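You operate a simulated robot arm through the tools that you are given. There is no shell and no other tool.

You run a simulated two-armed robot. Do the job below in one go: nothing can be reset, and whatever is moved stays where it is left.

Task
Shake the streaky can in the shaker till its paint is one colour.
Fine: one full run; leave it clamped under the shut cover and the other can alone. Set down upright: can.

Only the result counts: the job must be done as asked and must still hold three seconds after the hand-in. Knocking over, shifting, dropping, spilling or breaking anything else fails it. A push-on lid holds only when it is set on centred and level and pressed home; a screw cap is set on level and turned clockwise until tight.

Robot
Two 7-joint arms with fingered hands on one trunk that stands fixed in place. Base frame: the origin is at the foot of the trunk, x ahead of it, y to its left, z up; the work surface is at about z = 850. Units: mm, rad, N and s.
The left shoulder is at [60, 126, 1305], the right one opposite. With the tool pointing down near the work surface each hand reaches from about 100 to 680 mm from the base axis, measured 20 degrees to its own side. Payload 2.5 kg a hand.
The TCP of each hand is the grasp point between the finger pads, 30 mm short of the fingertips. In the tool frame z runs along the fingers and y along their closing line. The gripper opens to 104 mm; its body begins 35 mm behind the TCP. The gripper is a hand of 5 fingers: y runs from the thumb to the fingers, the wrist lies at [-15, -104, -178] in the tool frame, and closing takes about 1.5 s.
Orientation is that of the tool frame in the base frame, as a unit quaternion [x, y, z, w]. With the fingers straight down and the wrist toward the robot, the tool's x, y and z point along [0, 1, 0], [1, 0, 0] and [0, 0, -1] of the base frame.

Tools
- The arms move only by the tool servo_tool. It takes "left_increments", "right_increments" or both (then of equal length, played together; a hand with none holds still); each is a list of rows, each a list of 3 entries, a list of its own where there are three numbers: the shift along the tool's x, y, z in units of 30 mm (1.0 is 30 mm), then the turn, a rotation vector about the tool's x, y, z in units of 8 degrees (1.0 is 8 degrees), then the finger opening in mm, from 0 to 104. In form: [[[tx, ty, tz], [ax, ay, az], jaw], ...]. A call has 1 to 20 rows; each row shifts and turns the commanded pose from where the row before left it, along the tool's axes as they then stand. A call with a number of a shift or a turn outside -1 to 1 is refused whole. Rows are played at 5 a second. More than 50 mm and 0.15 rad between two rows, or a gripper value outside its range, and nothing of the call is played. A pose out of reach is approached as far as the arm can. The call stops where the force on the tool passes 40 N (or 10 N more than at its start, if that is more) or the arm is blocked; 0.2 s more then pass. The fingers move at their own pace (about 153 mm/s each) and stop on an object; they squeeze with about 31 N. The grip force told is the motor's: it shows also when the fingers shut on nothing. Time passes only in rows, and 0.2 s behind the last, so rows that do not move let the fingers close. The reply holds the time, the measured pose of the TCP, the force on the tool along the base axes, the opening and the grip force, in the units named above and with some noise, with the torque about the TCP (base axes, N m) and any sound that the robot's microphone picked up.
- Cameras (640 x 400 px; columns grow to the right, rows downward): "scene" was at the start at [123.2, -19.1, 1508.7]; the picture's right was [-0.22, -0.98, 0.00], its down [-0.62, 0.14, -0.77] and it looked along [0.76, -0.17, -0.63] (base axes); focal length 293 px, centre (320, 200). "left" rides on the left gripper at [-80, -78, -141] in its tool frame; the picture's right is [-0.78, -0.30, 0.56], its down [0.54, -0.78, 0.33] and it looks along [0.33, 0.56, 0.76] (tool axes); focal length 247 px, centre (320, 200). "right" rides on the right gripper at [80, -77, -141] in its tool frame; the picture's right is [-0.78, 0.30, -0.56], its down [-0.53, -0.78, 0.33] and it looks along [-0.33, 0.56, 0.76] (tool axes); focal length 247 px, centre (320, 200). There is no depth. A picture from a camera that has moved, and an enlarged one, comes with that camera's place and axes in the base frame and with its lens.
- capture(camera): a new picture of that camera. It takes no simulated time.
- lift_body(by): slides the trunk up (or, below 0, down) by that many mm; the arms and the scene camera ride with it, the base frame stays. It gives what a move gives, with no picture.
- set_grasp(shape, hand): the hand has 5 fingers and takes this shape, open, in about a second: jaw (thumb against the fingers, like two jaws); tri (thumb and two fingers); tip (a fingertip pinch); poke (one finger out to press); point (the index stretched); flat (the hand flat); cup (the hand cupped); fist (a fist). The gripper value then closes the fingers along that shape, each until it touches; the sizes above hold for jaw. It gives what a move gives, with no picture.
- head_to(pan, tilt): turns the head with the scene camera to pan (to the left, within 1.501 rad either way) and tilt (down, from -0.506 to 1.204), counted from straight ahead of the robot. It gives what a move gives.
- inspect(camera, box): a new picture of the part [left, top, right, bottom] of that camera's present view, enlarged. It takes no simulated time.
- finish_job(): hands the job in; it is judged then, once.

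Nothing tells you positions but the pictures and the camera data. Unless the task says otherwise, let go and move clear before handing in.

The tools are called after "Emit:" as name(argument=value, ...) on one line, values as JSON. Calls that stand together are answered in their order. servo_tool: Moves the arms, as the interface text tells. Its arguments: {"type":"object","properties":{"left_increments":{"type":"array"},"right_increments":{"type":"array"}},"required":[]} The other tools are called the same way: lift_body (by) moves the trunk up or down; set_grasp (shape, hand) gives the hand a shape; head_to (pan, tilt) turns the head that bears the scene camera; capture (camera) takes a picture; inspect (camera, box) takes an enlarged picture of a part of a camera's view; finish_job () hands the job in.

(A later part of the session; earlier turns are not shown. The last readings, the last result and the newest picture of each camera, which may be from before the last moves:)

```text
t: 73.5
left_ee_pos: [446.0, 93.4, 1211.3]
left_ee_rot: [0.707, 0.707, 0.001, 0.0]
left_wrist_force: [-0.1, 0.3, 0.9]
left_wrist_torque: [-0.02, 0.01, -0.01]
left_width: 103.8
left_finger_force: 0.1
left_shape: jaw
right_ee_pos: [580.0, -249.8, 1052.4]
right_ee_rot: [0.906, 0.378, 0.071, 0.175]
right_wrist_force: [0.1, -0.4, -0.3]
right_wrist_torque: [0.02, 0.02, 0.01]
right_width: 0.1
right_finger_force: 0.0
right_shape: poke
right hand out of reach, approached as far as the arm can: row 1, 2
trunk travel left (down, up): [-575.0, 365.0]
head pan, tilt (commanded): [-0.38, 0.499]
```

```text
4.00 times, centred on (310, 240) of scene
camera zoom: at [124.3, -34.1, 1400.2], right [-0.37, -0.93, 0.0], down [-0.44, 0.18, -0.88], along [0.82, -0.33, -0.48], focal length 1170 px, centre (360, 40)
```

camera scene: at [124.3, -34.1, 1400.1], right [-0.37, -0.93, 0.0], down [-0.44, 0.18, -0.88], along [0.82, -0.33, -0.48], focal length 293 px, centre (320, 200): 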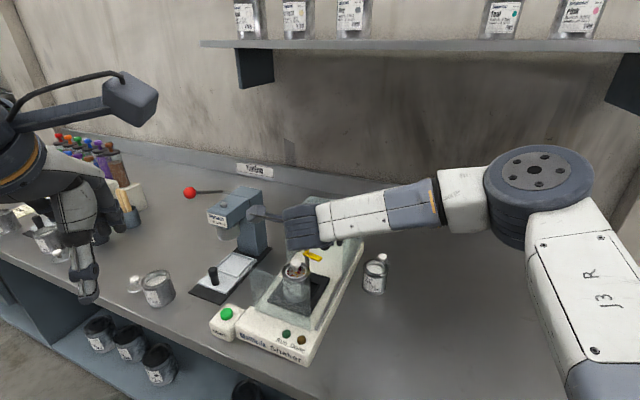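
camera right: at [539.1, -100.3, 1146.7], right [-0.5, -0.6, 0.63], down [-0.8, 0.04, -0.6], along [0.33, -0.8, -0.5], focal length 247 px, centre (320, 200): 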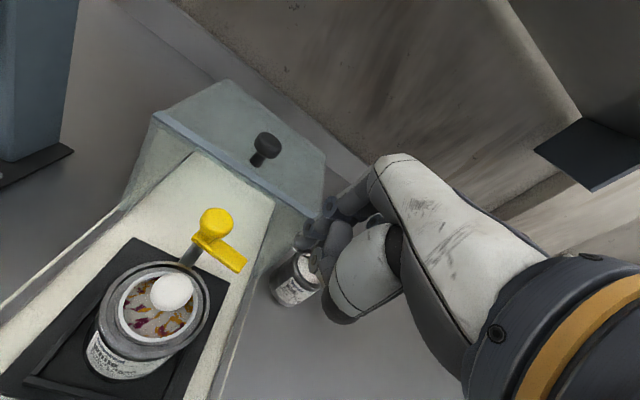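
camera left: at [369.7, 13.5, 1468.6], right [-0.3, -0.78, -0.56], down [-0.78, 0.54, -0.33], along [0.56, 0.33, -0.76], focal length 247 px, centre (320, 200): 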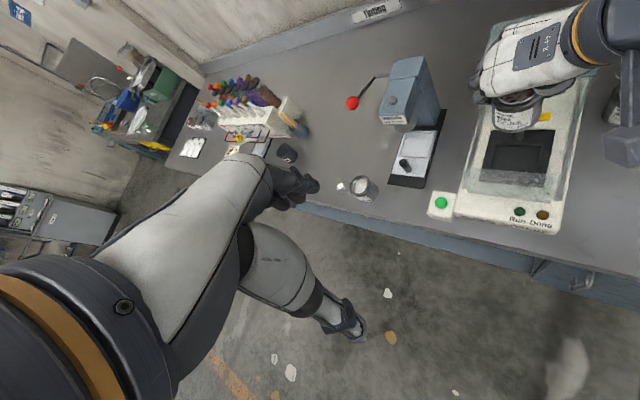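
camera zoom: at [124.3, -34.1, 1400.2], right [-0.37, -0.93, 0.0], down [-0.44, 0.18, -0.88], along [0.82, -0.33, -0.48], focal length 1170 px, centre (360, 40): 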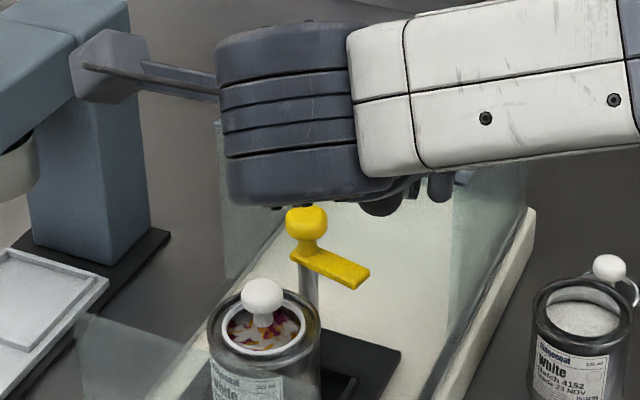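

This posture limit blocks the right hand from going further. The left arm naturally points along the direction I need for this twist, so I'll retreat the right arm and use the left hand with the tri-grip on the ball.

Emit:
servo_tool(right_increments=[[[-0.705, -0.13, -0.527], [0, 0, 0], 104], [[-0.705, -0.13, -0.527], [0, 0, 0], 104], [[-0.705, -0.13, -0.527], [0, 0, 0], 104], [[-0.705, -0.13, -0.527], [0, 0, 0], 104], [[-0.705, -0.13, -0.527], [0, 0, 0], 104], [[-0.705, -0.13, -0.527], [0, 0, 0], 104], [[0, 0, 0], [0, 0, 0], 104]])

Emit:
set_grasp(shape="tri", hand="left")

Emit:
capture(camera="scene")

Emit:
capture(camera="left")

```text
t: 75.1
left_ee_pos: [447.3, 92.1, 1212.2]
left_ee_rot: [0.708, 0.706, 0.0, -0.001]
left_wrist_force: [0.3, 0.9, 0.6]
left_wrist_torque: [-0.03, 0.0, 0.02]
left_width: 103.8
left_finger_force: 0.1
left_shape: jaw
right_ee_pos: [449.6, -296.9, 1133.9]
right_ee_rot: [0.906, 0.378, 0.071, 0.175]
right_wrist_force: [-0.5, -0.9, -0.3]
right_wrist_torque: [-0.01, -0.03, -0.01]
right_width: 0.1
right_finger_force: 0.1
right_shape: poke
trunk travel left (down, up): [-575.0, 365.0]
head pan, tilt (commanded): [-0.38, 0.499]
```

```text
t: 76.0
left_ee_pos: [447.6, 91.9, 1212.0]
left_ee_rot: [0.707, 0.707, 0.0, 0.0]
left_wrist_force: [-0.2, -0.1, -1.0]
left_wrist_torque: [-0.01, 0.02, -0.01]
left_width: 103.5
left_finger_force: 0.0
left_shape: tri
right_ee_pos: [450.1, -298.2, 1133.1]
right_ee_rot: [0.906, 0.378, 0.071, 0.176]
right_wrist_force: [0.1, 0.1, -0.2]
right_wrist_torque: [-0.02, 0.0, 0.0]
right_width: 0.0
right_finger_force: 0.0
right_shape: poke
trunk travel left (down, up): [-575.0, 365.0]
head pan, tilt (commanded): [-0.38, 0.499]
```

```text
taken
camera scene: at [124.3, -34.1, 1400.2], right [-0.37, -0.93, 0.0], down [-0.44, 0.18, -0.88], along [0.82, -0.33, -0.48], focal length 293 px, centre (320, 200)
```

scene: 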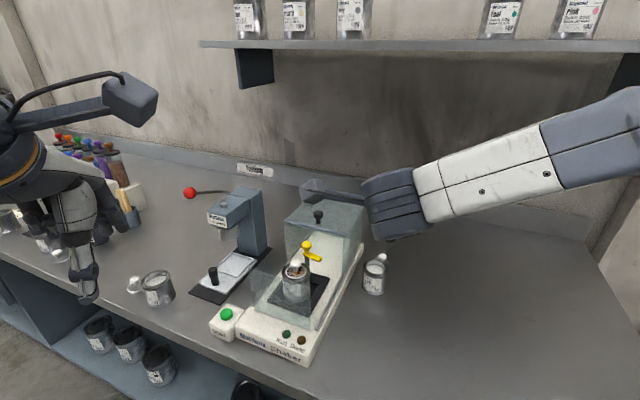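

```text
taken
camera left: at [369.6, 13.6, 1353.7], right [-0.3, -0.78, -0.56], down [-0.78, 0.54, -0.33], along [0.56, 0.33, -0.76], focal length 247 px, centre (320, 200)
```

left: 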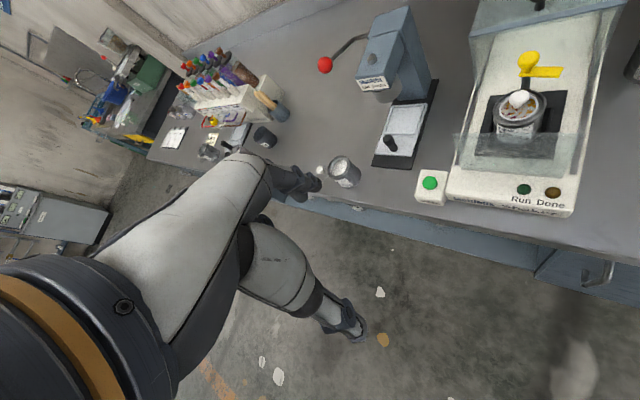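

The shaker is now in clear view. The right wrist and camera would still be in the left arm's way, so I'll swing the right arm further out to the right first.

Emit:
servo_tool(right_increments=[[[0, 0, 0], [0, 0.35, -0.869], 104], [[0, 0, 0], [0, 0.35, -0.869], 104], [[0, 0, 0], [0, 0.35, -0.869], 104], [[0, 0, 0], [0, 0.35, -0.869], 104], [[0, 0, 0], [0, 0.35, -0.869], 104], [[0, 0, 0], [0, 0.35, -0.869], 104], [[0, 0, 0], [0, 0.35, -0.869], 104], [[0, 0, 0], [0, 0.35, -0.869], 104], [[-0.635, -0.336, -0.545], [0, 0, 0], 104], [[-0.635, -0.336, -0.545], [0, 0, 0], 104], [[-0.635, -0.336, -0.545], [0, 0, 0], 104], [[-0.635, -0.336, -0.545], [0, 0, 0], 104], [[-0.635, -0.336, -0.545], [0, 0, 0], 104], [[0, 0, 0], [0, 0, 0], 104]])

Emit:
capture(camera="scene")

Emit:
inspect(camera="scene", box=[250, 200, 370, 330])

```text
t: 77.0
left_ee_pos: [447.0, 93.1, 1211.9]
left_ee_rot: [0.707, 0.707, 0.0, 0.0]
left_wrist_force: [-0.6, -1.0, -0.1]
left_wrist_torque: [-0.01, -0.01, -0.01]
left_width: 103.7
left_finger_force: 0.1
left_shape: tri
right_ee_pos: [437.0, -299.1, 1069.0]
right_ee_rot: [0.786, 0.608, 0.044, 0.103]
right_wrist_force: [-0.2, -0.4, 0.3]
right_wrist_torque: [0.01, -0.01, 0.01]
right_width: 0.1
right_finger_force: 0.1
right_shape: poke
trunk travel left (down, up): [-575.0, 365.0]
head pan, tilt (commanded): [-0.38, 0.499]
stopped in row 5 (right hand): the arm was blocked; the commanded pose is now the measured one
```

```text
taken
camera scene: at [124.4, -34.0, 1400.2], right [-0.37, -0.93, 0.0], down [-0.44, 0.18, -0.88], along [0.82, -0.33, -0.48], focal length 293 px, centre (320, 200)
```

scene: 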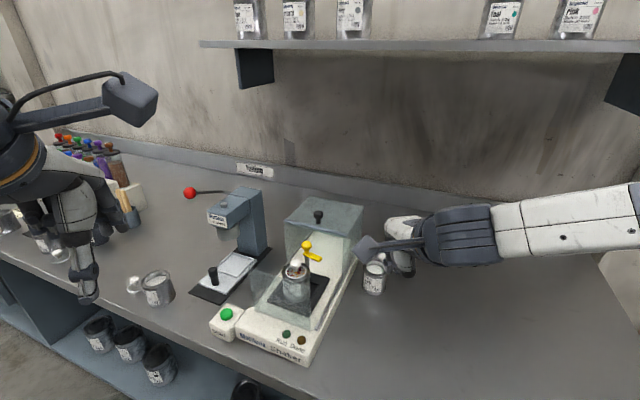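

```text
3.08 times, centred on (310, 265) of scene
camera zoom: at [124.4, -34.0, 1400.2], right [-0.37, -0.93, 0.0], down [-0.44, 0.18, -0.88], along [0.82, -0.33, -0.48], focal length 900 px, centre (351, 0)
```

zoom: 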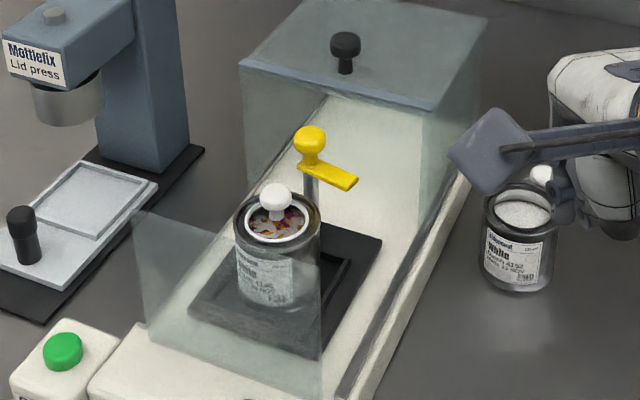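

The right arm re-folded mid-move and stopped without touching anything; the white can is unmoved. I'll continue moving it up and to the right, clear of the shaker.

Emit:
servo_tool(right_increments=[[[-0.3, 0.058, -0.6], [0, 0, 0], 104], [[-0.3, 0.058, -0.6], [0, 0, 0], 104], [[-0.62, 0.058, -0.522], [0, 0, 0], 104], [[-0.62, 0.058, -0.522], [0, 0, 0], 104], [[-0.62, 0.058, -0.522], [0, 0, 0], 104], [[-0.62, 0.058, -0.522], [0, 0, 0], 104], [[0, 0, 0], [0, 0, 0], 104]])

Emit:
capture(camera="scene")

Emit:
capture(camera="right")

```text
t: 77.7
left_ee_pos: [447.4, 91.9, 1212.5]
left_ee_rot: [0.707, 0.707, 0.0, 0.0]
left_wrist_force: [0.4, 0.0, 0.4]
left_wrist_torque: [0.02, 0.02, 0.02]
left_width: 103.5
left_finger_force: 0.0
left_shape: tri
right_ee_pos: [405.7, -311.8, 1033.8]
right_ee_rot: [0.788, 0.614, -0.029, 0.037]
right_wrist_force: [0.1, 0.5, 0.1]
right_wrist_torque: [0.02, 0.0, 0.0]
right_width: 0.0
right_finger_force: 0.1
right_shape: poke
trunk travel left (down, up): [-575.0, 365.0]
head pan, tilt (commanded): [-0.38, 0.499]
stopped in row 3 (right hand): the arm was blocked; the commanded pose is now the measured one
```

```text
taken
camera scene: at [124.3, -34.3, 1400.1], right [-0.37, -0.93, 0.0], down [-0.44, 0.18, -0.88], along [0.82, -0.33, -0.48], focal length 293 px, centre (320, 200)
```

scene: 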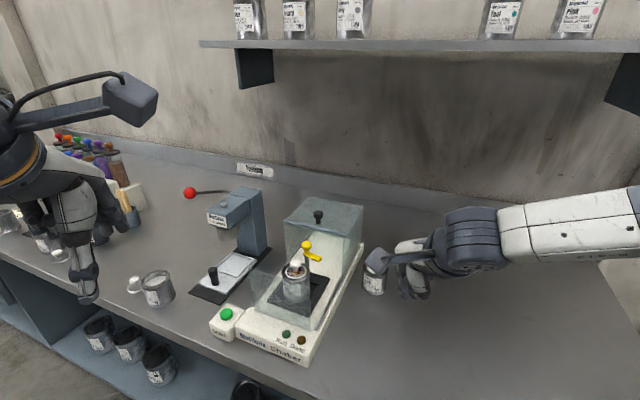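

```text
taken
camera right: at [350.0, -203.5, 1164.3], right [0.1, -0.77, 0.63], down [-0.88, -0.36, -0.3], along [0.46, -0.53, -0.71], focal length 247 px, centre (320, 200)
```

right: 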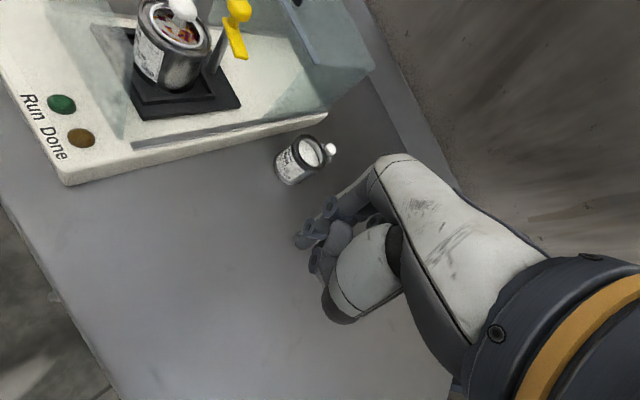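

The right arm is re-folding between solutions and sank slightly. I'll hold still a moment and see where it settles.

Emit:
servo_tool(right_increments=[[[0, 0, 0], [0, 0, 0], 104], [[0, 0, 0], [0, 0, 0], 104], [[0, 0, 0], [0, 0, 0], 104]])

Emit:
head_to(pan=-0.75, tilt=0.55)

Emit:
capture(camera="scene")

```text
t: 78.5
left_ee_pos: [446.5, 92.2, 1212.2]
left_ee_rot: [0.708, 0.707, 0.0, 0.0]
left_wrist_force: [-0.4, 0.0, 0.4]
left_wrist_torque: [-0.03, -0.01, -0.01]
left_width: 103.8
left_finger_force: 0.0
left_shape: tri
right_ee_pos: [406.9, -310.6, 1034.2]
right_ee_rot: [0.787, 0.615, -0.029, 0.038]
right_wrist_force: [-0.5, -0.2, 0.0]
right_wrist_torque: [0.01, 0.0, -0.01]
right_width: 0.1
right_finger_force: 0.1
right_shape: poke
trunk travel left (down, up): [-575.0, 365.0]
head pan, tilt (commanded): [-0.38, 0.499]
```

```text
t: 79.3
left_ee_pos: [446.4, 92.5, 1211.6]
left_ee_rot: [0.707, 0.707, 0.0, 0.0]
left_wrist_force: [0.7, 0.1, 0.6]
left_wrist_torque: [0.0, 0.0, -0.01]
left_width: 103.5
left_finger_force: 0.1
left_shape: tri
right_ee_pos: [406.2, -312.6, 1034.2]
right_ee_rot: [0.787, 0.615, -0.029, 0.039]
right_wrist_force: [0.7, 0.4, -0.4]
right_wrist_torque: [-0.03, -0.01, 0.03]
right_width: 0.1
right_finger_force: 0.0
right_shape: poke
trunk travel left (down, up): [-575.0, 365.0]
head pan, tilt (commanded): [-0.75, 0.55]
```

```text
taken
camera scene: at [105.5, -61.5, 1395.6], right [-0.68, -0.73, 0.0], down [-0.38, 0.36, -0.85], along [0.62, -0.58, -0.52], focal length 293 px, centre (320, 200)
```

scene: 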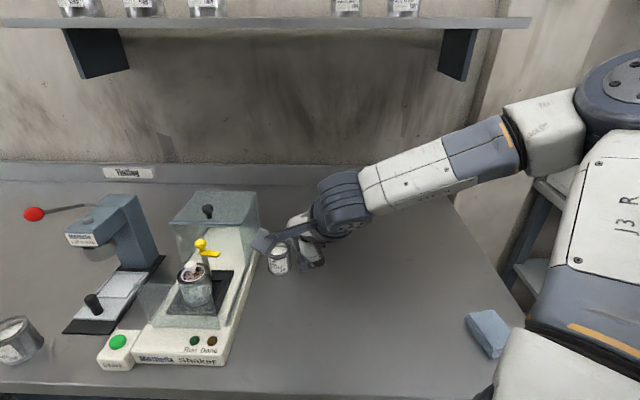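

It is stable at (406,-312,1034). I'll raise the trunk to free the arm, then move the right hand out to the side.

Emit:
lift_body(by=125)

Emit:
servo_tool(right_increments=[[[-0.4, -0.05, -0.2], [0, 0, 0], 104], [[-0.5, -0.1, -0.2], [0, 0, 0], 104], [[-0.5, -0.1, -0.2], [0, 0, 0], 104], [[-0.5, -0.1, -0.2], [0, 0, 0], 104], [[-0.5, -0.1, -0.2], [0, 0, 0], 104], [[0, 0, 0], [0, 0, 0], 104]])

Emit:
capture(camera="scene")

```text
t: 80.8
left_ee_pos: [446.7, 92.0, 1337.0]
left_ee_rot: [0.707, 0.708, 0.0, 0.0]
left_wrist_force: [0.4, 0.4, 0.5]
left_wrist_torque: [-0.02, 0.03, 0.01]
left_width: 103.9
left_finger_force: 0.0
left_shape: tri
right_ee_pos: [405.9, -312.3, 1160.0]
right_ee_rot: [0.788, 0.614, -0.03, 0.038]
right_wrist_force: [-0.2, -0.4, -0.6]
right_wrist_torque: [0.03, 0.01, -0.04]
right_width: 0.0
right_finger_force: 0.0
right_shape: poke
trunk travel left (down, up): [-700.0, 240.0]
head pan, tilt (commanded): [-0.75, 0.55]
```

```text
t: 81.5
left_ee_pos: [445.7, 92.7, 1337.3]
left_ee_rot: [0.707, 0.707, 0.001, 0.0]
left_wrist_force: [-0.1, -0.4, 0.1]
left_wrist_torque: [0.01, 0.02, 0.02]
left_width: 103.7
left_finger_force: 0.1
left_shape: tri
right_ee_pos: [361.6, -339.2, 1114.5]
right_ee_rot: [0.781, 0.615, -0.104, -0.021]
right_wrist_force: [-0.3, 0.2, 0.7]
right_wrist_torque: [0.02, 0.0, 0.0]
right_width: 0.0
right_finger_force: 0.2
right_shape: poke
trunk travel left (down, up): [-700.0, 240.0]
head pan, tilt (commanded): [-0.75, 0.55]
stopped in row 3 (right hand): the arm was blocked; the commanded pose is now the measured one
```

```text
taken
camera scene: at [105.5, -61.6, 1520.6], right [-0.68, -0.73, 0.0], down [-0.38, 0.36, -0.85], along [0.62, -0.58, -0.52], focal length 293 px, centre (320, 200)
```

scene: 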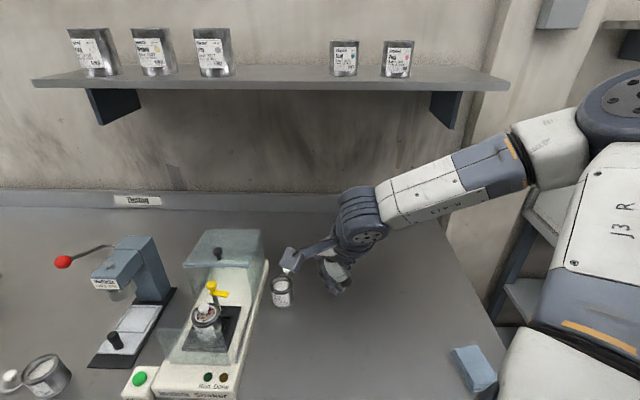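

The right hand rests at (362,-339,1114), out of the left arm's working space, so I'll leave it. Now I'll lower the trunk again and bring the left hand over.

Emit:
lift_body(by=-100)

Emit:
head_to(pan=-0.3, tilt=0.6)

Emit:
servo_tool(left_increments=[[[0, 0, 0], [-0.833, 0, 0], 70], [[0, 0, 0], [-0.833, 0, 0], 70], [[0, 0, 0], [-0.833, 0, 0], 70], [[-0.785, 0.206, 0.2], [0, 0, 0], 70], [[-0.785, 0.206, 0.2], [0, 0, 0], 70], [[-0.785, 0.206, 0.2], [0, 0, 0], 70], [[-0.785, 0.206, 0.2], [0, 0, 0], 70], [[-0.785, 0.206, 0.2], [0, 0, 0], 70], [[0, 0, 0], [0, 0, 0], 70]])

Emit:
capture(camera="scene")

Emit:
capture(camera="left")

```text
t: 82.9
left_ee_pos: [446.6, 92.3, 1236.8]
left_ee_rot: [0.708, 0.707, 0.0, 0.0]
left_wrist_force: [0.9, 0.2, 0.7]
left_wrist_torque: [0.02, 0.01, -0.01]
left_width: 103.4
left_finger_force: 0.2
left_shape: tri
right_ee_pos: [362.8, -340.0, 1015.0]
right_ee_rot: [0.781, 0.615, -0.105, -0.02]
right_wrist_force: [-0.5, 0.8, -0.1]
right_wrist_torque: [0.0, 0.0, 0.02]
right_width: 0.0
right_finger_force: 0.0
right_shape: poke
trunk travel left (down, up): [-600.0, 340.0]
head pan, tilt (commanded): [-0.75, 0.55]
```

```text
t: 83.8
left_ee_pos: [446.9, 93.8, 1237.4]
left_ee_rot: [0.707, 0.707, 0.0, 0.001]
left_wrist_force: [1.6, -0.2, -0.3]
left_wrist_torque: [-0.01, 0.02, 0.0]
left_width: 103.5
left_finger_force: 0.1
left_shape: tri
right_ee_pos: [362.1, -338.7, 1015.7]
right_ee_rot: [0.782, 0.615, -0.104, -0.02]
right_wrist_force: [0.2, 0.2, 0.3]
right_wrist_torque: [-0.01, 0.01, 0.01]
right_width: 0.0
right_finger_force: 0.1
right_shape: poke
trunk travel left (down, up): [-600.0, 340.0]
head pan, tilt (commanded): [-0.3, 0.6]
```

```text
t: 85.8
left_ee_pos: [484.8, -24.9, 1219.0]
left_ee_rot: [0.697, 0.696, 0.122, 0.123]
left_wrist_force: [0.0, 0.0, 1.1]
left_wrist_torque: [0.01, 0.0, 0.01]
left_width: 70.3
left_finger_force: 0.1
left_shape: tri
right_ee_pos: [361.6, -339.3, 1015.4]
right_ee_rot: [0.781, 0.615, -0.104, -0.019]
right_wrist_force: [-0.1, -0.3, -0.6]
right_wrist_torque: [0.01, 0.02, 0.01]
right_width: 0.0
right_finger_force: 0.1
right_shape: poke
trunk travel left (down, up): [-600.0, 340.0]
head pan, tilt (commanded): [-0.3, 0.6]
```

```text
taken
camera scene: at [124.2, -26.3, 1416.1], right [-0.3, -0.96, 0.0], down [-0.54, 0.17, -0.83], along [0.79, -0.24, -0.56], focal length 293 px, centre (320, 200)
```

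scene: 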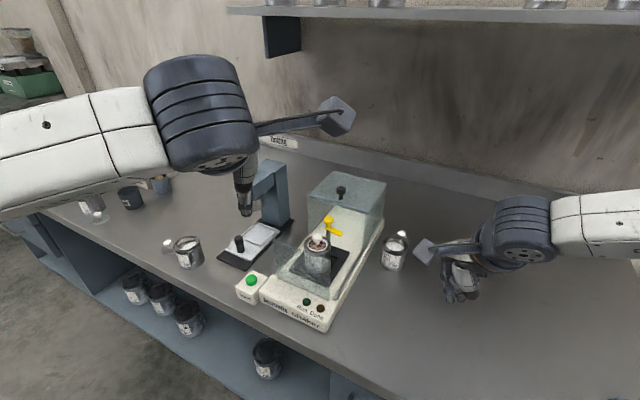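

```text
taken
camera left: at [364.2, -104.2, 1325.9], right [-0.09, -0.78, -0.62], down [-0.62, 0.53, -0.58], along [0.78, 0.33, -0.53], focal length 247 px, centre (320, 200)
```

left: 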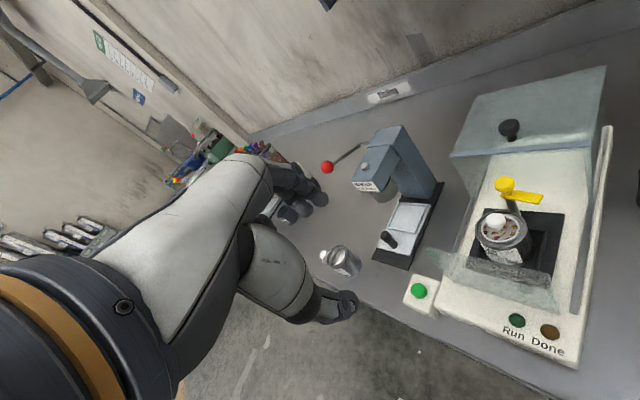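

The left arm moves freely and is pitched 20°. I'll bring it over the clamp ball at a safe height.

Emit:
servo_tool(left_increments=[[[-0.587, 0.259, 0.5], [0, 0, 0], 60], [[-0.587, 0.259, 0.5], [0, 0, 0], 60], [[-0.587, 0.259, 0.5], [0, 0, 0], 60], [[-0.587, 0.259, 0.5], [0, 0, 0], 60], [[-0.587, 0.259, 0.5], [0, 0, 0], 60], [[-0.587, 0.259, 0.5], [0, 0, 0], 60], [[-0.587, 0.259, 0.5], [0, 0, 0], 60], [[0, 0, 0], [0, 0, 0], 60]])

Emit:
capture(camera="scene")

Emit:
capture(camera="left")

```text
t: 87.6
left_ee_pos: [574.1, -148.8, 1137.6]
left_ee_rot: [0.698, 0.695, 0.122, 0.123]
left_wrist_force: [-0.3, 0.4, 0.7]
left_wrist_torque: [0.0, -0.01, 0.01]
left_width: 60.7
left_finger_force: 0.0
left_shape: tri
right_ee_pos: [362.5, -339.9, 1014.6]
right_ee_rot: [0.781, 0.615, -0.104, -0.019]
right_wrist_force: [0.8, -0.2, -0.5]
right_wrist_torque: [-0.04, 0.02, -0.02]
right_width: 0.0
right_finger_force: 0.1
right_shape: poke
trunk travel left (down, up): [-600.0, 340.0]
head pan, tilt (commanded): [-0.3, 0.6]
```

```text
taken
camera scene: at [124.2, -26.3, 1416.1], right [-0.3, -0.96, 0.0], down [-0.54, 0.17, -0.83], along [0.79, -0.24, -0.56], focal length 293 px, centre (320, 200)
```

scene: 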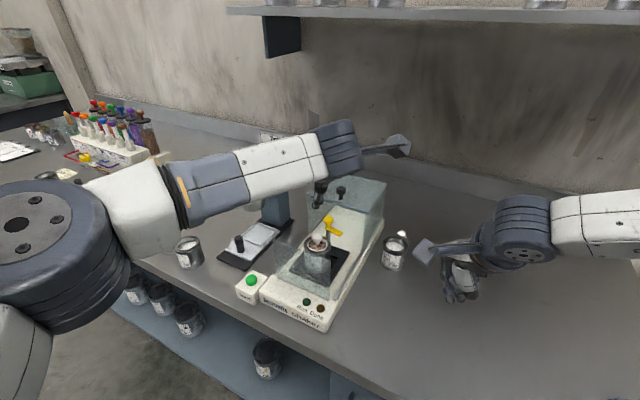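

```text
taken
camera left: at [452.8, -227.7, 1245.3], right [-0.09, -0.78, -0.62], down [-0.62, 0.54, -0.58], along [0.78, 0.33, -0.53], focal length 247 px, centre (320, 200)
```

left: 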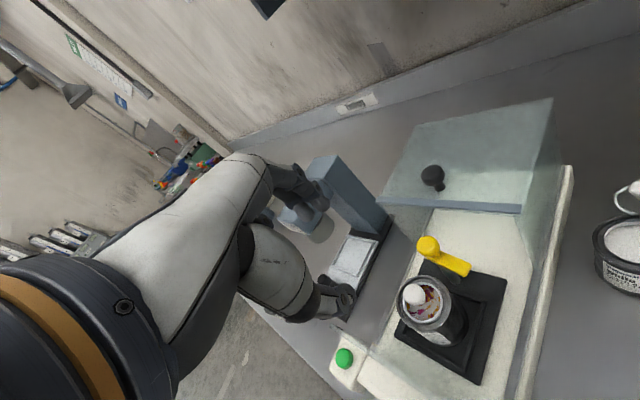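

Emit:
servo_tool(left_increments=[[[-0.577, 0.222, 0.813], [0, 0, 0], 50], [[-0.577, 0.222, 0.813], [0, 0, 0], 50], [[-0.577, 0.222, 0.813], [0, 0, 0], 50], [[0, 0, 0], [0, 0, 0], 50]])

Emit:
capture(camera="left")

Emit:
inspect(camera="scene", box=[260, 140, 420, 300])

```text
t: 88.6
left_ee_pos: [599.3, -174.8, 1086.9]
left_ee_rot: [0.697, 0.696, 0.122, 0.123]
left_wrist_force: [-0.5, -0.3, 0.2]
left_wrist_torque: [0.0, 0.0, 0.02]
left_width: 50.4
left_finger_force: 0.0
left_shape: tri
left hand out of reach, approached as far as the arm can: row 2, 3
right_ee_pos: [362.4, -339.0, 1015.6]
right_ee_rot: [0.781, 0.615, -0.104, -0.02]
right_wrist_force: [-0.2, -0.3, -0.4]
right_wrist_torque: [-0.02, 0.02, 0.0]
right_width: 0.0
right_finger_force: 0.0
right_shape: poke
trunk travel left (down, up): [-600.0, 340.0]
head pan, tilt (commanded): [-0.3, 0.6]
```

```text
taken
camera left: at [478.1, -253.7, 1193.0], right [-0.09, -0.78, -0.62], down [-0.62, 0.54, -0.58], along [0.78, 0.33, -0.53], focal length 247 px, centre (320, 200)
```

left: 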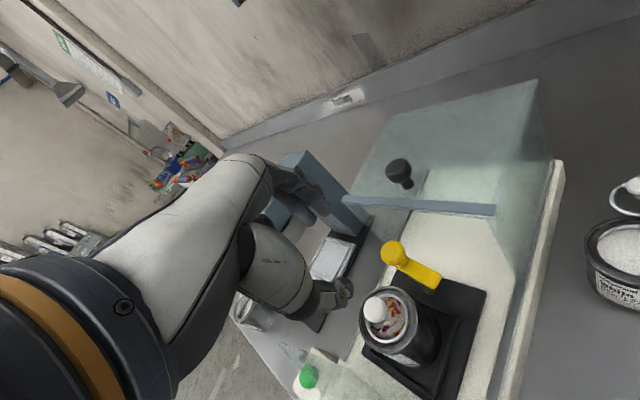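

```text
2.50 times, centred on (340, 220) of scene
camera zoom: at [124.4, -26.3, 1416.1], right [-0.3, -0.96, 0.0], down [-0.54, 0.17, -0.83], along [0.79, -0.24, -0.57], focal length 732 px, centre (270, 150)
```

zoom: 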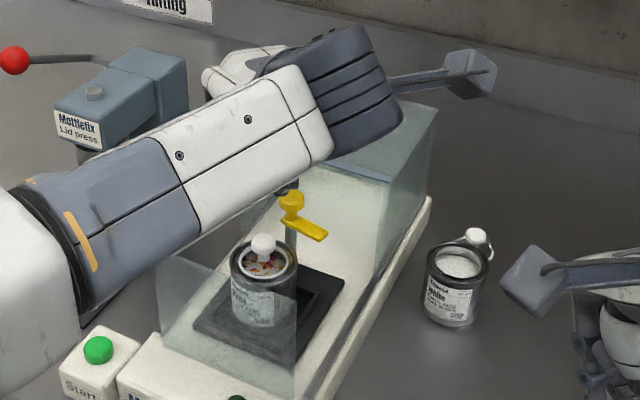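

At yaw 0 the left arm is at its edge too; turning toward its natural direction should extend its reach. I'll rotate to about −30° yaw and go on.

Emit:
servo_tool(left_increments=[[[0, 0, 0], [0, -0.32, 0.881], 50], [[0, 0, 0], [0, -0.32, 0.881], 50], [[0, 0, 0], [0, -0.32, 0.881], 50], [[0, 0, 0], [0, -0.32, 0.881], 50], [[0, 0, 0], [0, 0, 0], 50]])

Emit:
capture(camera="left")

```text
t: 89.8
left_ee_pos: [598.8, -175.1, 1087.8]
left_ee_rot: [0.854, 0.491, 0.087, 0.151]
left_wrist_force: [0.8, -0.3, -0.3]
left_wrist_torque: [0.03, -0.02, -0.03]
left_width: 50.3
left_finger_force: 0.0
left_shape: tri
right_ee_pos: [363.2, -338.4, 1014.8]
right_ee_rot: [0.781, 0.615, -0.103, -0.02]
right_wrist_force: [0.4, -0.3, 0.0]
right_wrist_torque: [0.0, 0.04, 0.03]
right_width: 0.0
right_finger_force: 0.0
right_shape: poke
trunk travel left (down, up): [-600.0, 340.0]
head pan, tilt (commanded): [-0.3, 0.6]
```

```text
taken
camera left: at [454.6, -182.0, 1194.7], right [-0.47, -0.63, -0.62], down [-0.26, 0.77, -0.58], along [0.84, -0.1, -0.53], focal length 247 px, centre (320, 200)
```

left: 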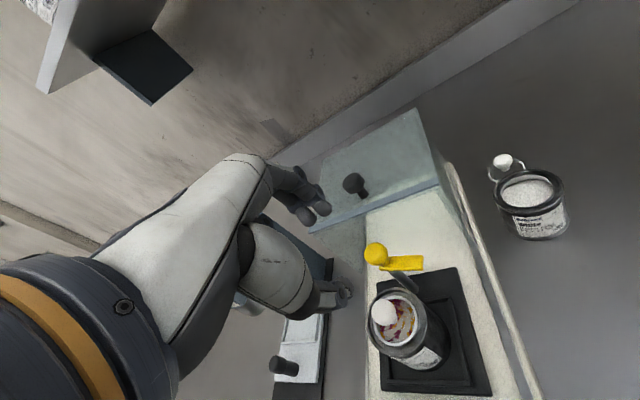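

Emit:
servo_tool(left_increments=[[[-0.15, 0.373, 0.363], [0, 0, 0], 50], [[-0.15, 0.373, 0.363], [0, 0, 0], 50], [[0, 0, 0], [0, 0, 0], 50]])

Emit:
inspect(camera="left", box=[230, 150, 470, 350])

Emit:
inspect(camera="scene", box=[260, 140, 420, 300])

```text
t: 90.6
left_ee_pos: [618.5, -197.2, 1076.1]
left_ee_rot: [0.854, 0.491, 0.087, 0.151]
left_wrist_force: [-0.4, -0.9, -0.2]
left_wrist_torque: [0.01, 0.0, -0.03]
left_width: 50.1
left_finger_force: 0.1
left_shape: tri
right_ee_pos: [362.4, -339.6, 1014.7]
right_ee_rot: [0.781, 0.615, -0.105, -0.02]
right_wrist_force: [-1.0, 0.2, -0.2]
right_wrist_torque: [0.0, 0.0, -0.01]
right_width: 0.4
right_finger_force: 0.1
right_shape: poke
trunk travel left (down, up): [-600.0, 340.0]
head pan, tilt (commanded): [-0.3, 0.6]
```

```text
2.00 times, centred on (350, 250) of left
camera zoom: at [474.9, -204.9, 1182.6], right [-0.46, -0.63, -0.62], down [-0.27, 0.77, -0.58], along [0.84, -0.1, -0.53], focal length 494 px, centre (260, 100)
```

zoom: 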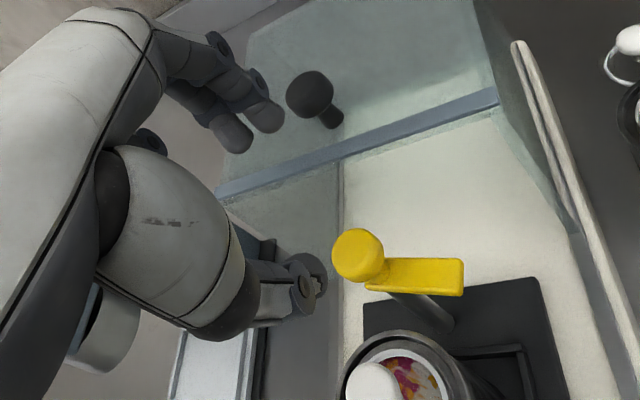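

```text
2.50 times, centred on (340, 220) of scene
camera zoom: at [124.2, -26.3, 1416.1], right [-0.3, -0.96, 0.0], down [-0.54, 0.17, -0.83], along [0.79, -0.24, -0.56], focal length 732 px, centre (270, 150)
```

zoom: 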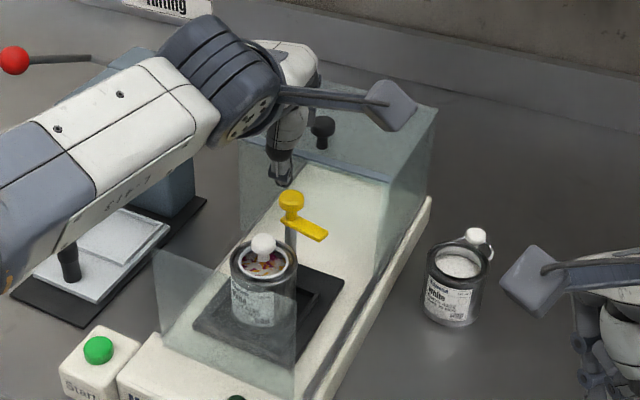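

The left hand reaches the ball position without strain, and the ball appears exactly where predicted. I'll narrow the grip and descend most of the way.

Emit:
servo_tool(left_increments=[[[0, 0, 0], [0, 0, 0], 36], [[0, 0, 0], [0, 0, 0], 36], [[0, -0.1715, 0.47], [0, 0, 0], 36], [[0, -0.1715, 0.47], [0, 0, 0], 36], [[0, -0.1715, 0.47], [0, 0, 0], 36], [[0, 0, 0], [0, 0, 0], 36]])

Emit:
inspect(camera="left", box=[260, 170, 440, 330])

Emit:
inspect(camera="scene", box=[290, 160, 380, 260])

```text
t: 92.0
left_ee_pos: [618.5, -195.9, 1029.2]
left_ee_rot: [0.853, 0.492, 0.087, 0.15]
left_wrist_force: [0.0, 0.3, 0.4]
left_wrist_torque: [0.02, 0.02, 0.02]
left_width: 36.7
left_finger_force: 0.0
left_shape: tri
right_ee_pos: [362.2, -340.4, 1015.6]
right_ee_rot: [0.781, 0.616, -0.105, -0.021]
right_wrist_force: [-0.1, -0.2, 0.2]
right_wrist_torque: [0.02, 0.0, 0.0]
right_width: 0.3
right_finger_force: 0.0
right_shape: poke
trunk travel left (down, up): [-600.0, 340.0]
head pan, tilt (commanded): [-0.3, 0.6]
```

```text
2.50 times, centred on (350, 250) of left
camera zoom: at [474.1, -204.5, 1136.4], right [-0.46, -0.63, -0.62], down [-0.27, 0.77, -0.58], along [0.84, -0.1, -0.53], focal length 617 px, centre (245, 75)
```

zoom: 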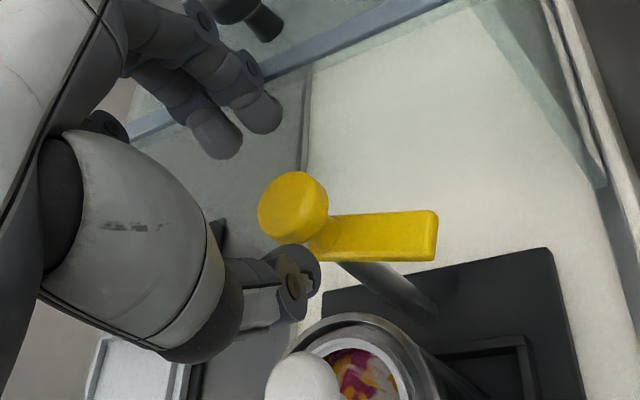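

```text
4.00 times, centred on (335, 210) of scene
camera zoom: at [124.2, -26.4, 1416.1], right [-0.3, -0.96, 0.0], down [-0.54, 0.17, -0.83], along [0.79, -0.24, -0.56], focal length 1170 px, centre (260, 160)
```

zoom: 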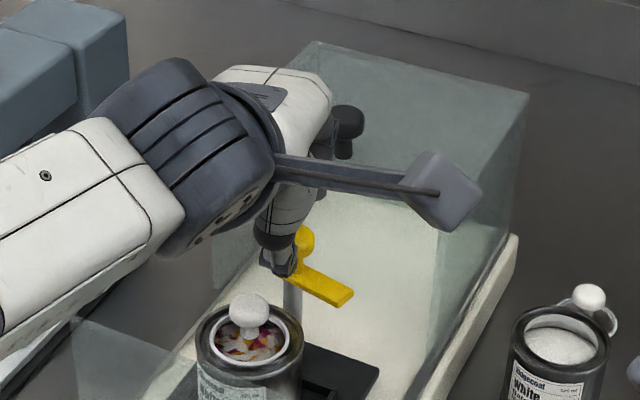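

Emit:
servo_tool(left_increments=[[[0, -0.0515, 0.141], [0, 0, 0], 36], [[0, -0.0515, 0.141], [0, 0, 0], 36], [[0, -0.0515, 0.141], [0, 0, 0], 36], [[0, 0, 0], [0, 0, 0], 25], [[0, 0, 0], [0, 0, 0], 10], [[0, 0, 0], [0, 0, 0], 0], [[0, 0, 0], [0, 0, 0], 0], [[0, 0, 0], [0, 0, 0], 0]])

Emit:
inspect(camera="left", box=[260, 170, 440, 330])

Emit:
inspect(camera="scene", box=[290, 160, 380, 260])

```text
t: 93.8
left_ee_pos: [618.6, -196.5, 1017.3]
left_ee_rot: [0.853, 0.493, 0.087, 0.151]
left_wrist_force: [-1.1, -0.1, 1.0]
left_wrist_torque: [0.03, 0.12, 0.03]
left_width: 13.6
left_finger_force: 30.8
left_shape: tri
right_ee_pos: [361.9, -339.8, 1014.6]
right_ee_rot: [0.781, 0.615, -0.104, -0.019]
right_wrist_force: [0.2, -0.3, -0.2]
right_wrist_torque: [0.02, 0.0, -0.01]
right_width: 0.0
right_finger_force: 0.1
right_shape: poke
trunk travel left (down, up): [-600.0, 340.0]
head pan, tilt (commanded): [-0.3, 0.6]
```

```text
2.50 times, centred on (350, 250) of left
camera zoom: at [474.6, -204.1, 1124.5], right [-0.46, -0.63, -0.62], down [-0.27, 0.77, -0.58], along [0.84, -0.1, -0.53], focal length 617 px, centre (245, 75)
```

zoom: 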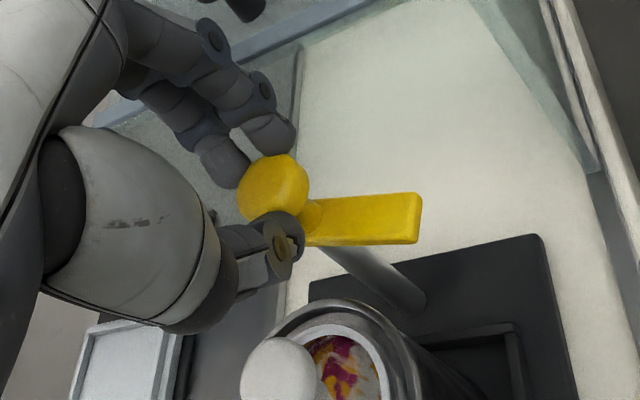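

```text
4.00 times, centred on (335, 210) of scene
camera zoom: at [123.9, -26.3, 1416.1], right [-0.3, -0.96, 0.0], down [-0.54, 0.17, -0.83], along [0.79, -0.24, -0.56], focal length 1170 px, centre (260, 160)
```

zoom: 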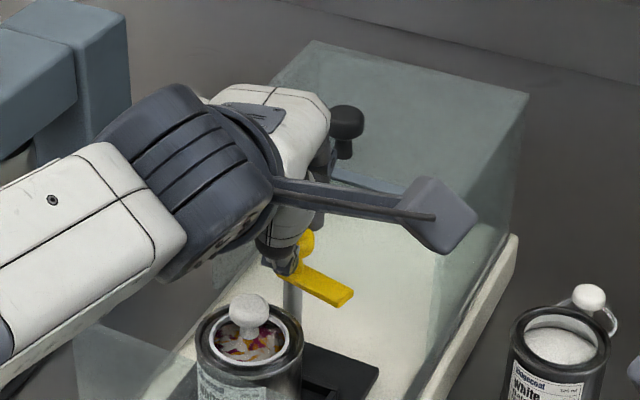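

The ball is gripped firmly. I'll turn 30° clockwise about the vertical through it.

Emit:
servo_tool(left_increments=[[[0.026, 0, 0], [0, -0.256, 0.705], 0], [[0.026, 0, 0], [0, -0.256, 0.705], 0], [[0.026, 0, 0], [0, -0.256, 0.705], 0], [[0.026, 0, 0], [0, -0.256, 0.705], 0], [[0.026, 0, 0], [0, -0.256, 0.705], 0], [[0, 0, 0], [0, 0, 0], 0]])

Emit:
inspect(camera="left", box=[240, 150, 460, 350])

Emit:
inspect(camera="scene", box=[290, 160, 380, 260])

```text
t: 95.2
left_ee_pos: [620.3, -193.2, 1017.8]
left_ee_rot: [0.899, 0.402, 0.072, 0.158]
left_wrist_force: [7.1, -8.5, -1.3]
left_wrist_torque: [-0.19, -0.16, 0.04]
left_width: 12.9
left_finger_force: 30.7
left_shape: tri
left hand out of reach, approached as far as the arm can: row 2, 3, 4, 5
right_ee_pos: [363.7, -340.3, 1014.1]
right_ee_rot: [0.782, 0.615, -0.103, -0.02]
right_wrist_force: [-0.4, -0.6, -0.3]
right_wrist_torque: [-0.01, 0.02, -0.02]
right_width: 0.0
right_finger_force: 0.0
right_shape: poke
trunk travel left (down, up): [-600.0, 340.0]
head pan, tilt (commanded): [-0.3, 0.6]
```

```text
2.00 times, centred on (350, 250) of left
camera zoom: at [476.1, -170.8, 1124.2], right [-0.58, -0.52, -0.63], down [-0.1, 0.81, -0.58], along [0.81, -0.27, -0.52], focal length 494 px, centre (260, 100)
```

zoom: 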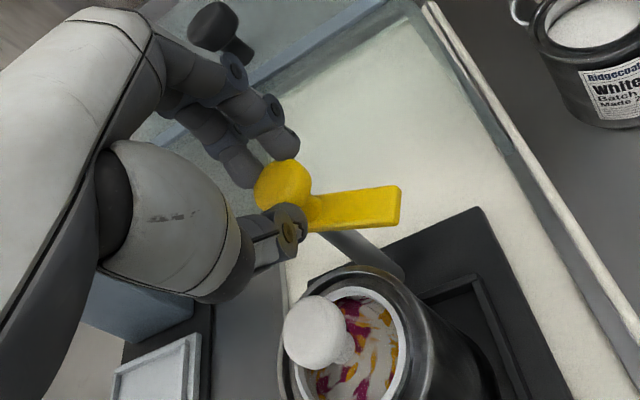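

```text
4.00 times, centred on (335, 210) of scene
camera zoom: at [125.3, -27.5, 1415.9], right [-0.3, -0.96, 0.0], down [-0.54, 0.17, -0.82], along [0.79, -0.24, -0.57], focal length 1170 px, centre (260, 160)
```

zoom: 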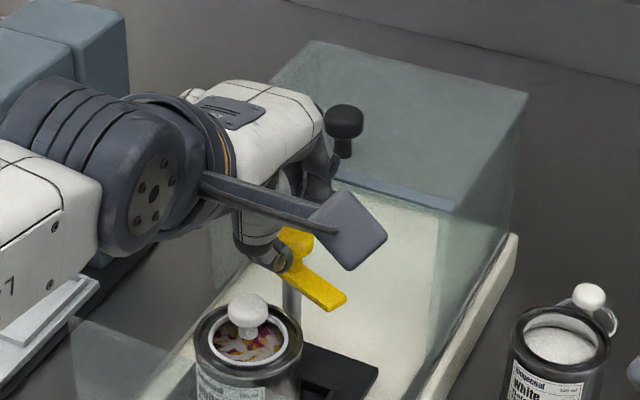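

The twist works: the clamp arm turned with the hand by about 12° before the reach limit, so it is now at about 26°. I'll ratchet: open, pitch a bit more for reach, turn back 24° around the ball, and re-grip.

Emit:
servo_tool(left_increments=[[[0, 0, 0], [0, 0, 0], 36], [[0, 0, 0], [0, 0, 0], 36], [[0, -0.077, 0], [-0.75, 0, 0], 36], [[0, -0.077, 0], [-0.75, 0, 0], 36], [[-0.041, 0, 0], [0, 0.3975, -0.636], 36], [[-0.041, 0, 0], [0, 0.3975, -0.636], 36], [[-0.041, 0, 0], [0, 0.3975, -0.636], 36], [[-0.041, 0, 0], [0, 0.3975, -0.636], 36], [[0, 0, 0], [0, 0, 0], 36]])

Emit:
inspect(camera="left", box=[240, 150, 460, 350])

Emit:
inspect(camera="scene", box=[290, 160, 380, 260])

```text
t: 97.2
left_ee_pos: [614.6, -190.3, 1017.2]
left_ee_rot: [0.777, 0.565, 0.163, 0.224]
left_wrist_force: [1.5, 1.6, 8.2]
left_wrist_torque: [0.1, 0.13, -0.03]
left_width: 33.7
left_finger_force: 0.1
left_shape: tri
right_ee_pos: [362.4, -338.6, 1015.3]
right_ee_rot: [0.782, 0.615, -0.104, -0.019]
right_wrist_force: [0.5, -0.4, 1.0]
right_wrist_torque: [0.0, 0.02, 0.0]
right_width: 0.0
right_finger_force: 0.1
right_shape: poke
trunk travel left (down, up): [-600.0, 340.0]
head pan, tilt (commanded): [-0.3, 0.6]
```

```text
2.00 times, centred on (350, 250) of left
camera zoom: at [457.0, -223.5, 1095.1], right [-0.19, -0.75, -0.63], down [-0.29, 0.66, -0.69], along [0.94, 0.05, -0.35], focal length 494 px, centre (260, 100)
```

zoom: 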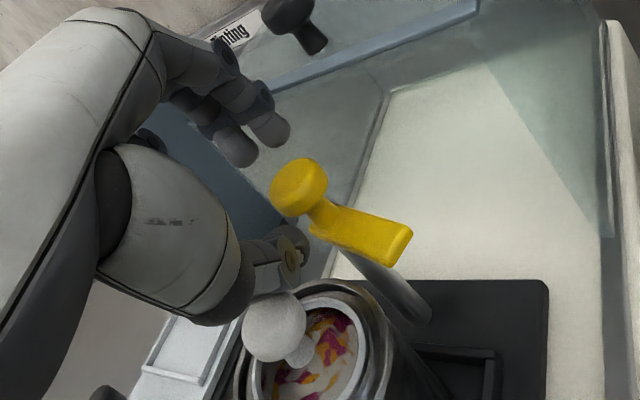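

```text
4.00 times, centred on (335, 210) of scene
camera zoom: at [123.6, -25.9, 1416.2], right [-0.3, -0.96, 0.0], down [-0.54, 0.17, -0.83], along [0.79, -0.24, -0.56], focal length 1170 px, centre (260, 160)
```

zoom: 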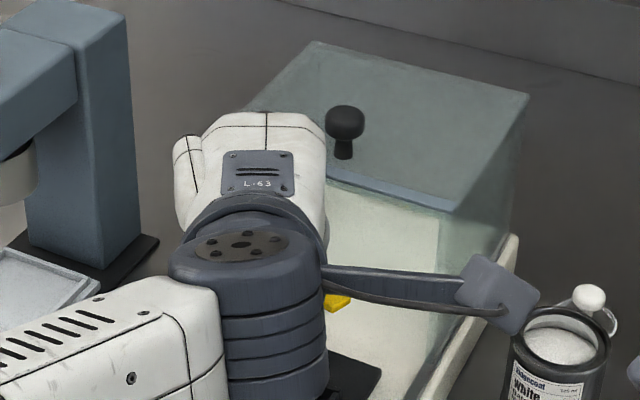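

The hand is about 7 mm off the ball axis after re-posing and the thumb lightly rests on the arm. I'll correct the offset, raise 2 mm and grip again.

Emit:
servo_tool(left_increments=[[[-0.1, 0.02, -0.06], [0, 0, 0], 38], [[-0.13, 0, 0], [0, 0, 0], 38], [[0, 0, 0], [0, 0, 0], 20], [[0, 0, 0], [0, 0, 0], 5], [[0, 0, 0], [0, 0, 0], 0], [[0, 0, 0], [0, 0, 0], 0], [[0, 0, 0], [0, 0, 0], 0], [[0, 0, 0], [0, 0, 0], 0]])

Emit:
inspect(camera="left", box=[240, 150, 460, 350])

```text
t: 99.0
left_ee_pos: [612.0, -197.7, 1017.1]
left_ee_rot: [0.777, 0.565, 0.162, 0.224]
left_wrist_force: [-4.1, 1.3, -1.4]
left_wrist_torque: [-0.03, 0.03, 0.03]
left_width: 16.1
left_finger_force: 30.8
left_shape: tri
right_ee_pos: [363.1, -338.6, 1015.4]
right_ee_rot: [0.781, 0.615, -0.105, -0.018]
right_wrist_force: [0.8, 0.9, 0.1]
right_wrist_torque: [0.02, 0.0, 0.04]
right_width: 0.0
right_finger_force: 0.0
right_shape: poke
trunk travel left (down, up): [-600.0, 340.0]
head pan, tilt (commanded): [-0.3, 0.6]
```

```text
2.00 times, centred on (350, 250) of left
camera zoom: at [454.3, -229.6, 1096.1], right [-0.2, -0.75, -0.63], down [-0.29, 0.66, -0.69], along [0.94, 0.05, -0.35], focal length 494 px, centre (260, 100)
```

zoom: 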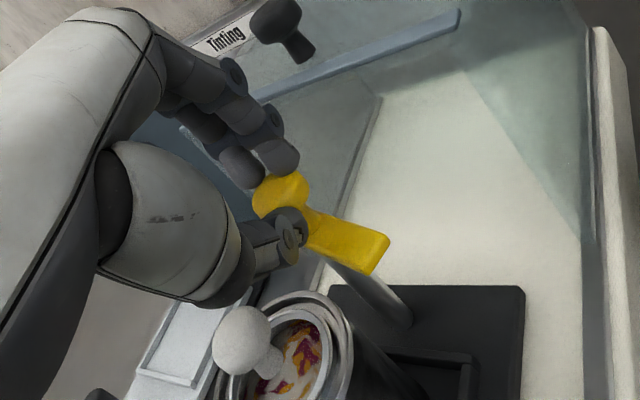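

Emit:
servo_tool(left_increments=[[[0.048, 0, 0], [0, -0.3975, 0.636], 0], [[0.048, 0, 0], [0, -0.3975, 0.636], 0], [[0.048, 0, 0], [0, -0.3975, 0.636], 0], [[0.048, 0, 0], [0, -0.3975, 0.636], 0], [[0.048, 0, 0], [0, -0.3975, 0.636], 0], [[0.048, 0, 0], [0, -0.3975, 0.636], 0], [[0, 0, 0], [0, 0, 0], 0]])

Emit:
inspect(camera="left", box=[240, 150, 460, 350])

Emit:
inspect(camera="scene", box=[290, 160, 380, 260])

```text
t: 100.6
left_ee_pos: [618.3, -191.0, 1018.6]
left_ee_rot: [0.914, 0.297, 0.086, 0.262]
left_wrist_force: [-4.7, 6.1, -1.9]
left_wrist_torque: [0.18, 0.12, 0.03]
left_width: 16.1
left_finger_force: 31.0
left_shape: tri
right_ee_pos: [362.0, -339.4, 1015.1]
right_ee_rot: [0.781, 0.616, -0.105, -0.019]
right_wrist_force: [-0.1, -0.3, -0.3]
right_wrist_torque: [0.05, 0.0, -0.01]
right_width: 0.1
right_finger_force: 0.2
right_shape: poke
trunk travel left (down, up): [-600.0, 340.0]
head pan, tilt (commanded): [-0.3, 0.6]
```

```text
2.00 times, centred on (350, 250) of left
camera zoom: at [470.1, -123.0, 1096.5], right [-0.6, -0.49, -0.63], down [0.15, 0.7, -0.69], along [0.79, -0.51, -0.35], focal length 494 px, centre (260, 100)
```

zoom: 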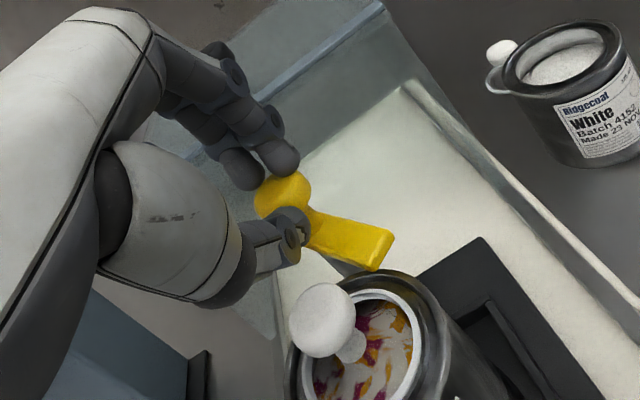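

```text
4.00 times, centred on (335, 210) of scene
camera zoom: at [123.9, -25.8, 1416.1], right [-0.3, -0.96, 0.0], down [-0.54, 0.17, -0.83], along [0.79, -0.24, -0.56], focal length 1170 px, centre (260, 160)
```

zoom: 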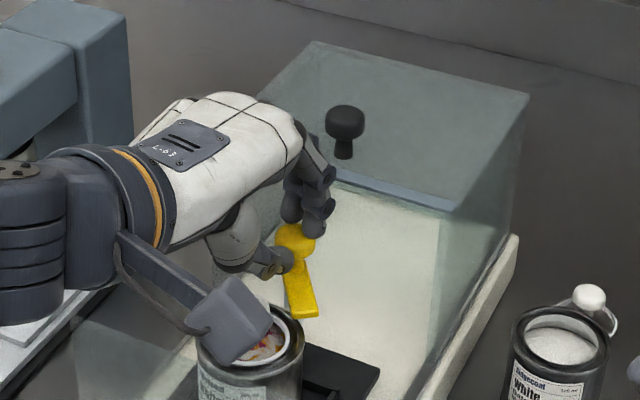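

That stroke went through without limits; the arm is now at about 62° and swinging toward the can. I'll continue another 28°.

Emit:
servo_tool(left_increments=[[[0.048, 0, 0], [0, -0.3975, 0.636], 0], [[0.048, 0, 0], [0, -0.3975, 0.636], 0], [[0.048, 0, 0], [0, -0.3975, 0.636], 0], [[0.048, 0, 0], [0, -0.3975, 0.636], 0], [[0.03, 0, 0], [0, -0.25, 0.4], 0], [[0, 0, 0], [0, 0, 0], 0]])

Emit:
inspect(camera="left", box=[240, 150, 460, 350])

Emit:
inspect(camera="scene", box=[290, 160, 380, 260])

```text
t: 102.0
left_ee_pos: [557.8, -202.2, 1054.8]
left_ee_rot: [0.959, 0.07, 0.02, 0.275]
left_wrist_force: [0.3, 0.0, -0.5]
left_wrist_torque: [0.0, 0.02, 0.02]
left_width: 12.0
left_finger_force: 31.3
left_shape: tri
left hand out of reach, approached as far as the arm can: row 2, 3, 4, 5
right_ee_pos: [362.9, -338.4, 1014.3]
right_ee_rot: [0.781, 0.615, -0.104, -0.019]
right_wrist_force: [0.0, -0.9, -0.1]
right_wrist_torque: [-0.01, 0.0, 0.03]
right_width: 0.0
right_finger_force: 0.0
right_shape: poke
trunk travel left (down, up): [-600.0, 340.0]
head pan, tilt (commanded): [-0.3, 0.6]
```

```text
2.00 times, centred on (350, 250) of left
camera zoom: at [459.0, -75.3, 1134.0], right [-0.76, -0.16, -0.63], down [0.46, 0.56, -0.69], along [0.46, -0.82, -0.35], focal length 494 px, centre (260, 100)
```

zoom: 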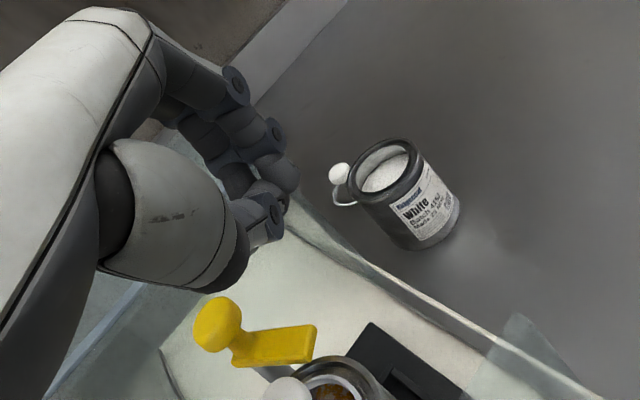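

```text
4.00 times, centred on (335, 210) of scene
camera zoom: at [124.1, -26.4, 1416.1], right [-0.3, -0.96, 0.0], down [-0.54, 0.17, -0.83], along [0.79, -0.24, -0.56], focal length 1170 px, centre (260, 160)
```

zoom: 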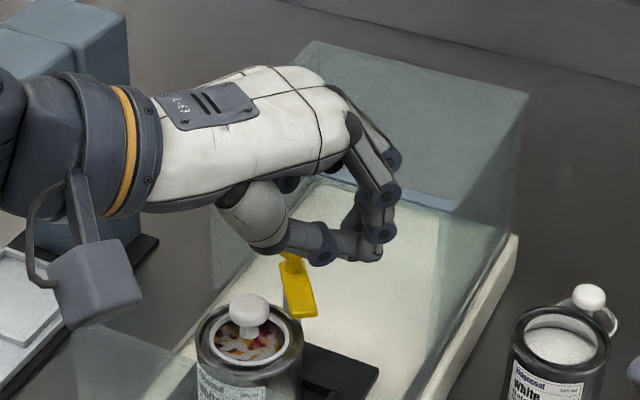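

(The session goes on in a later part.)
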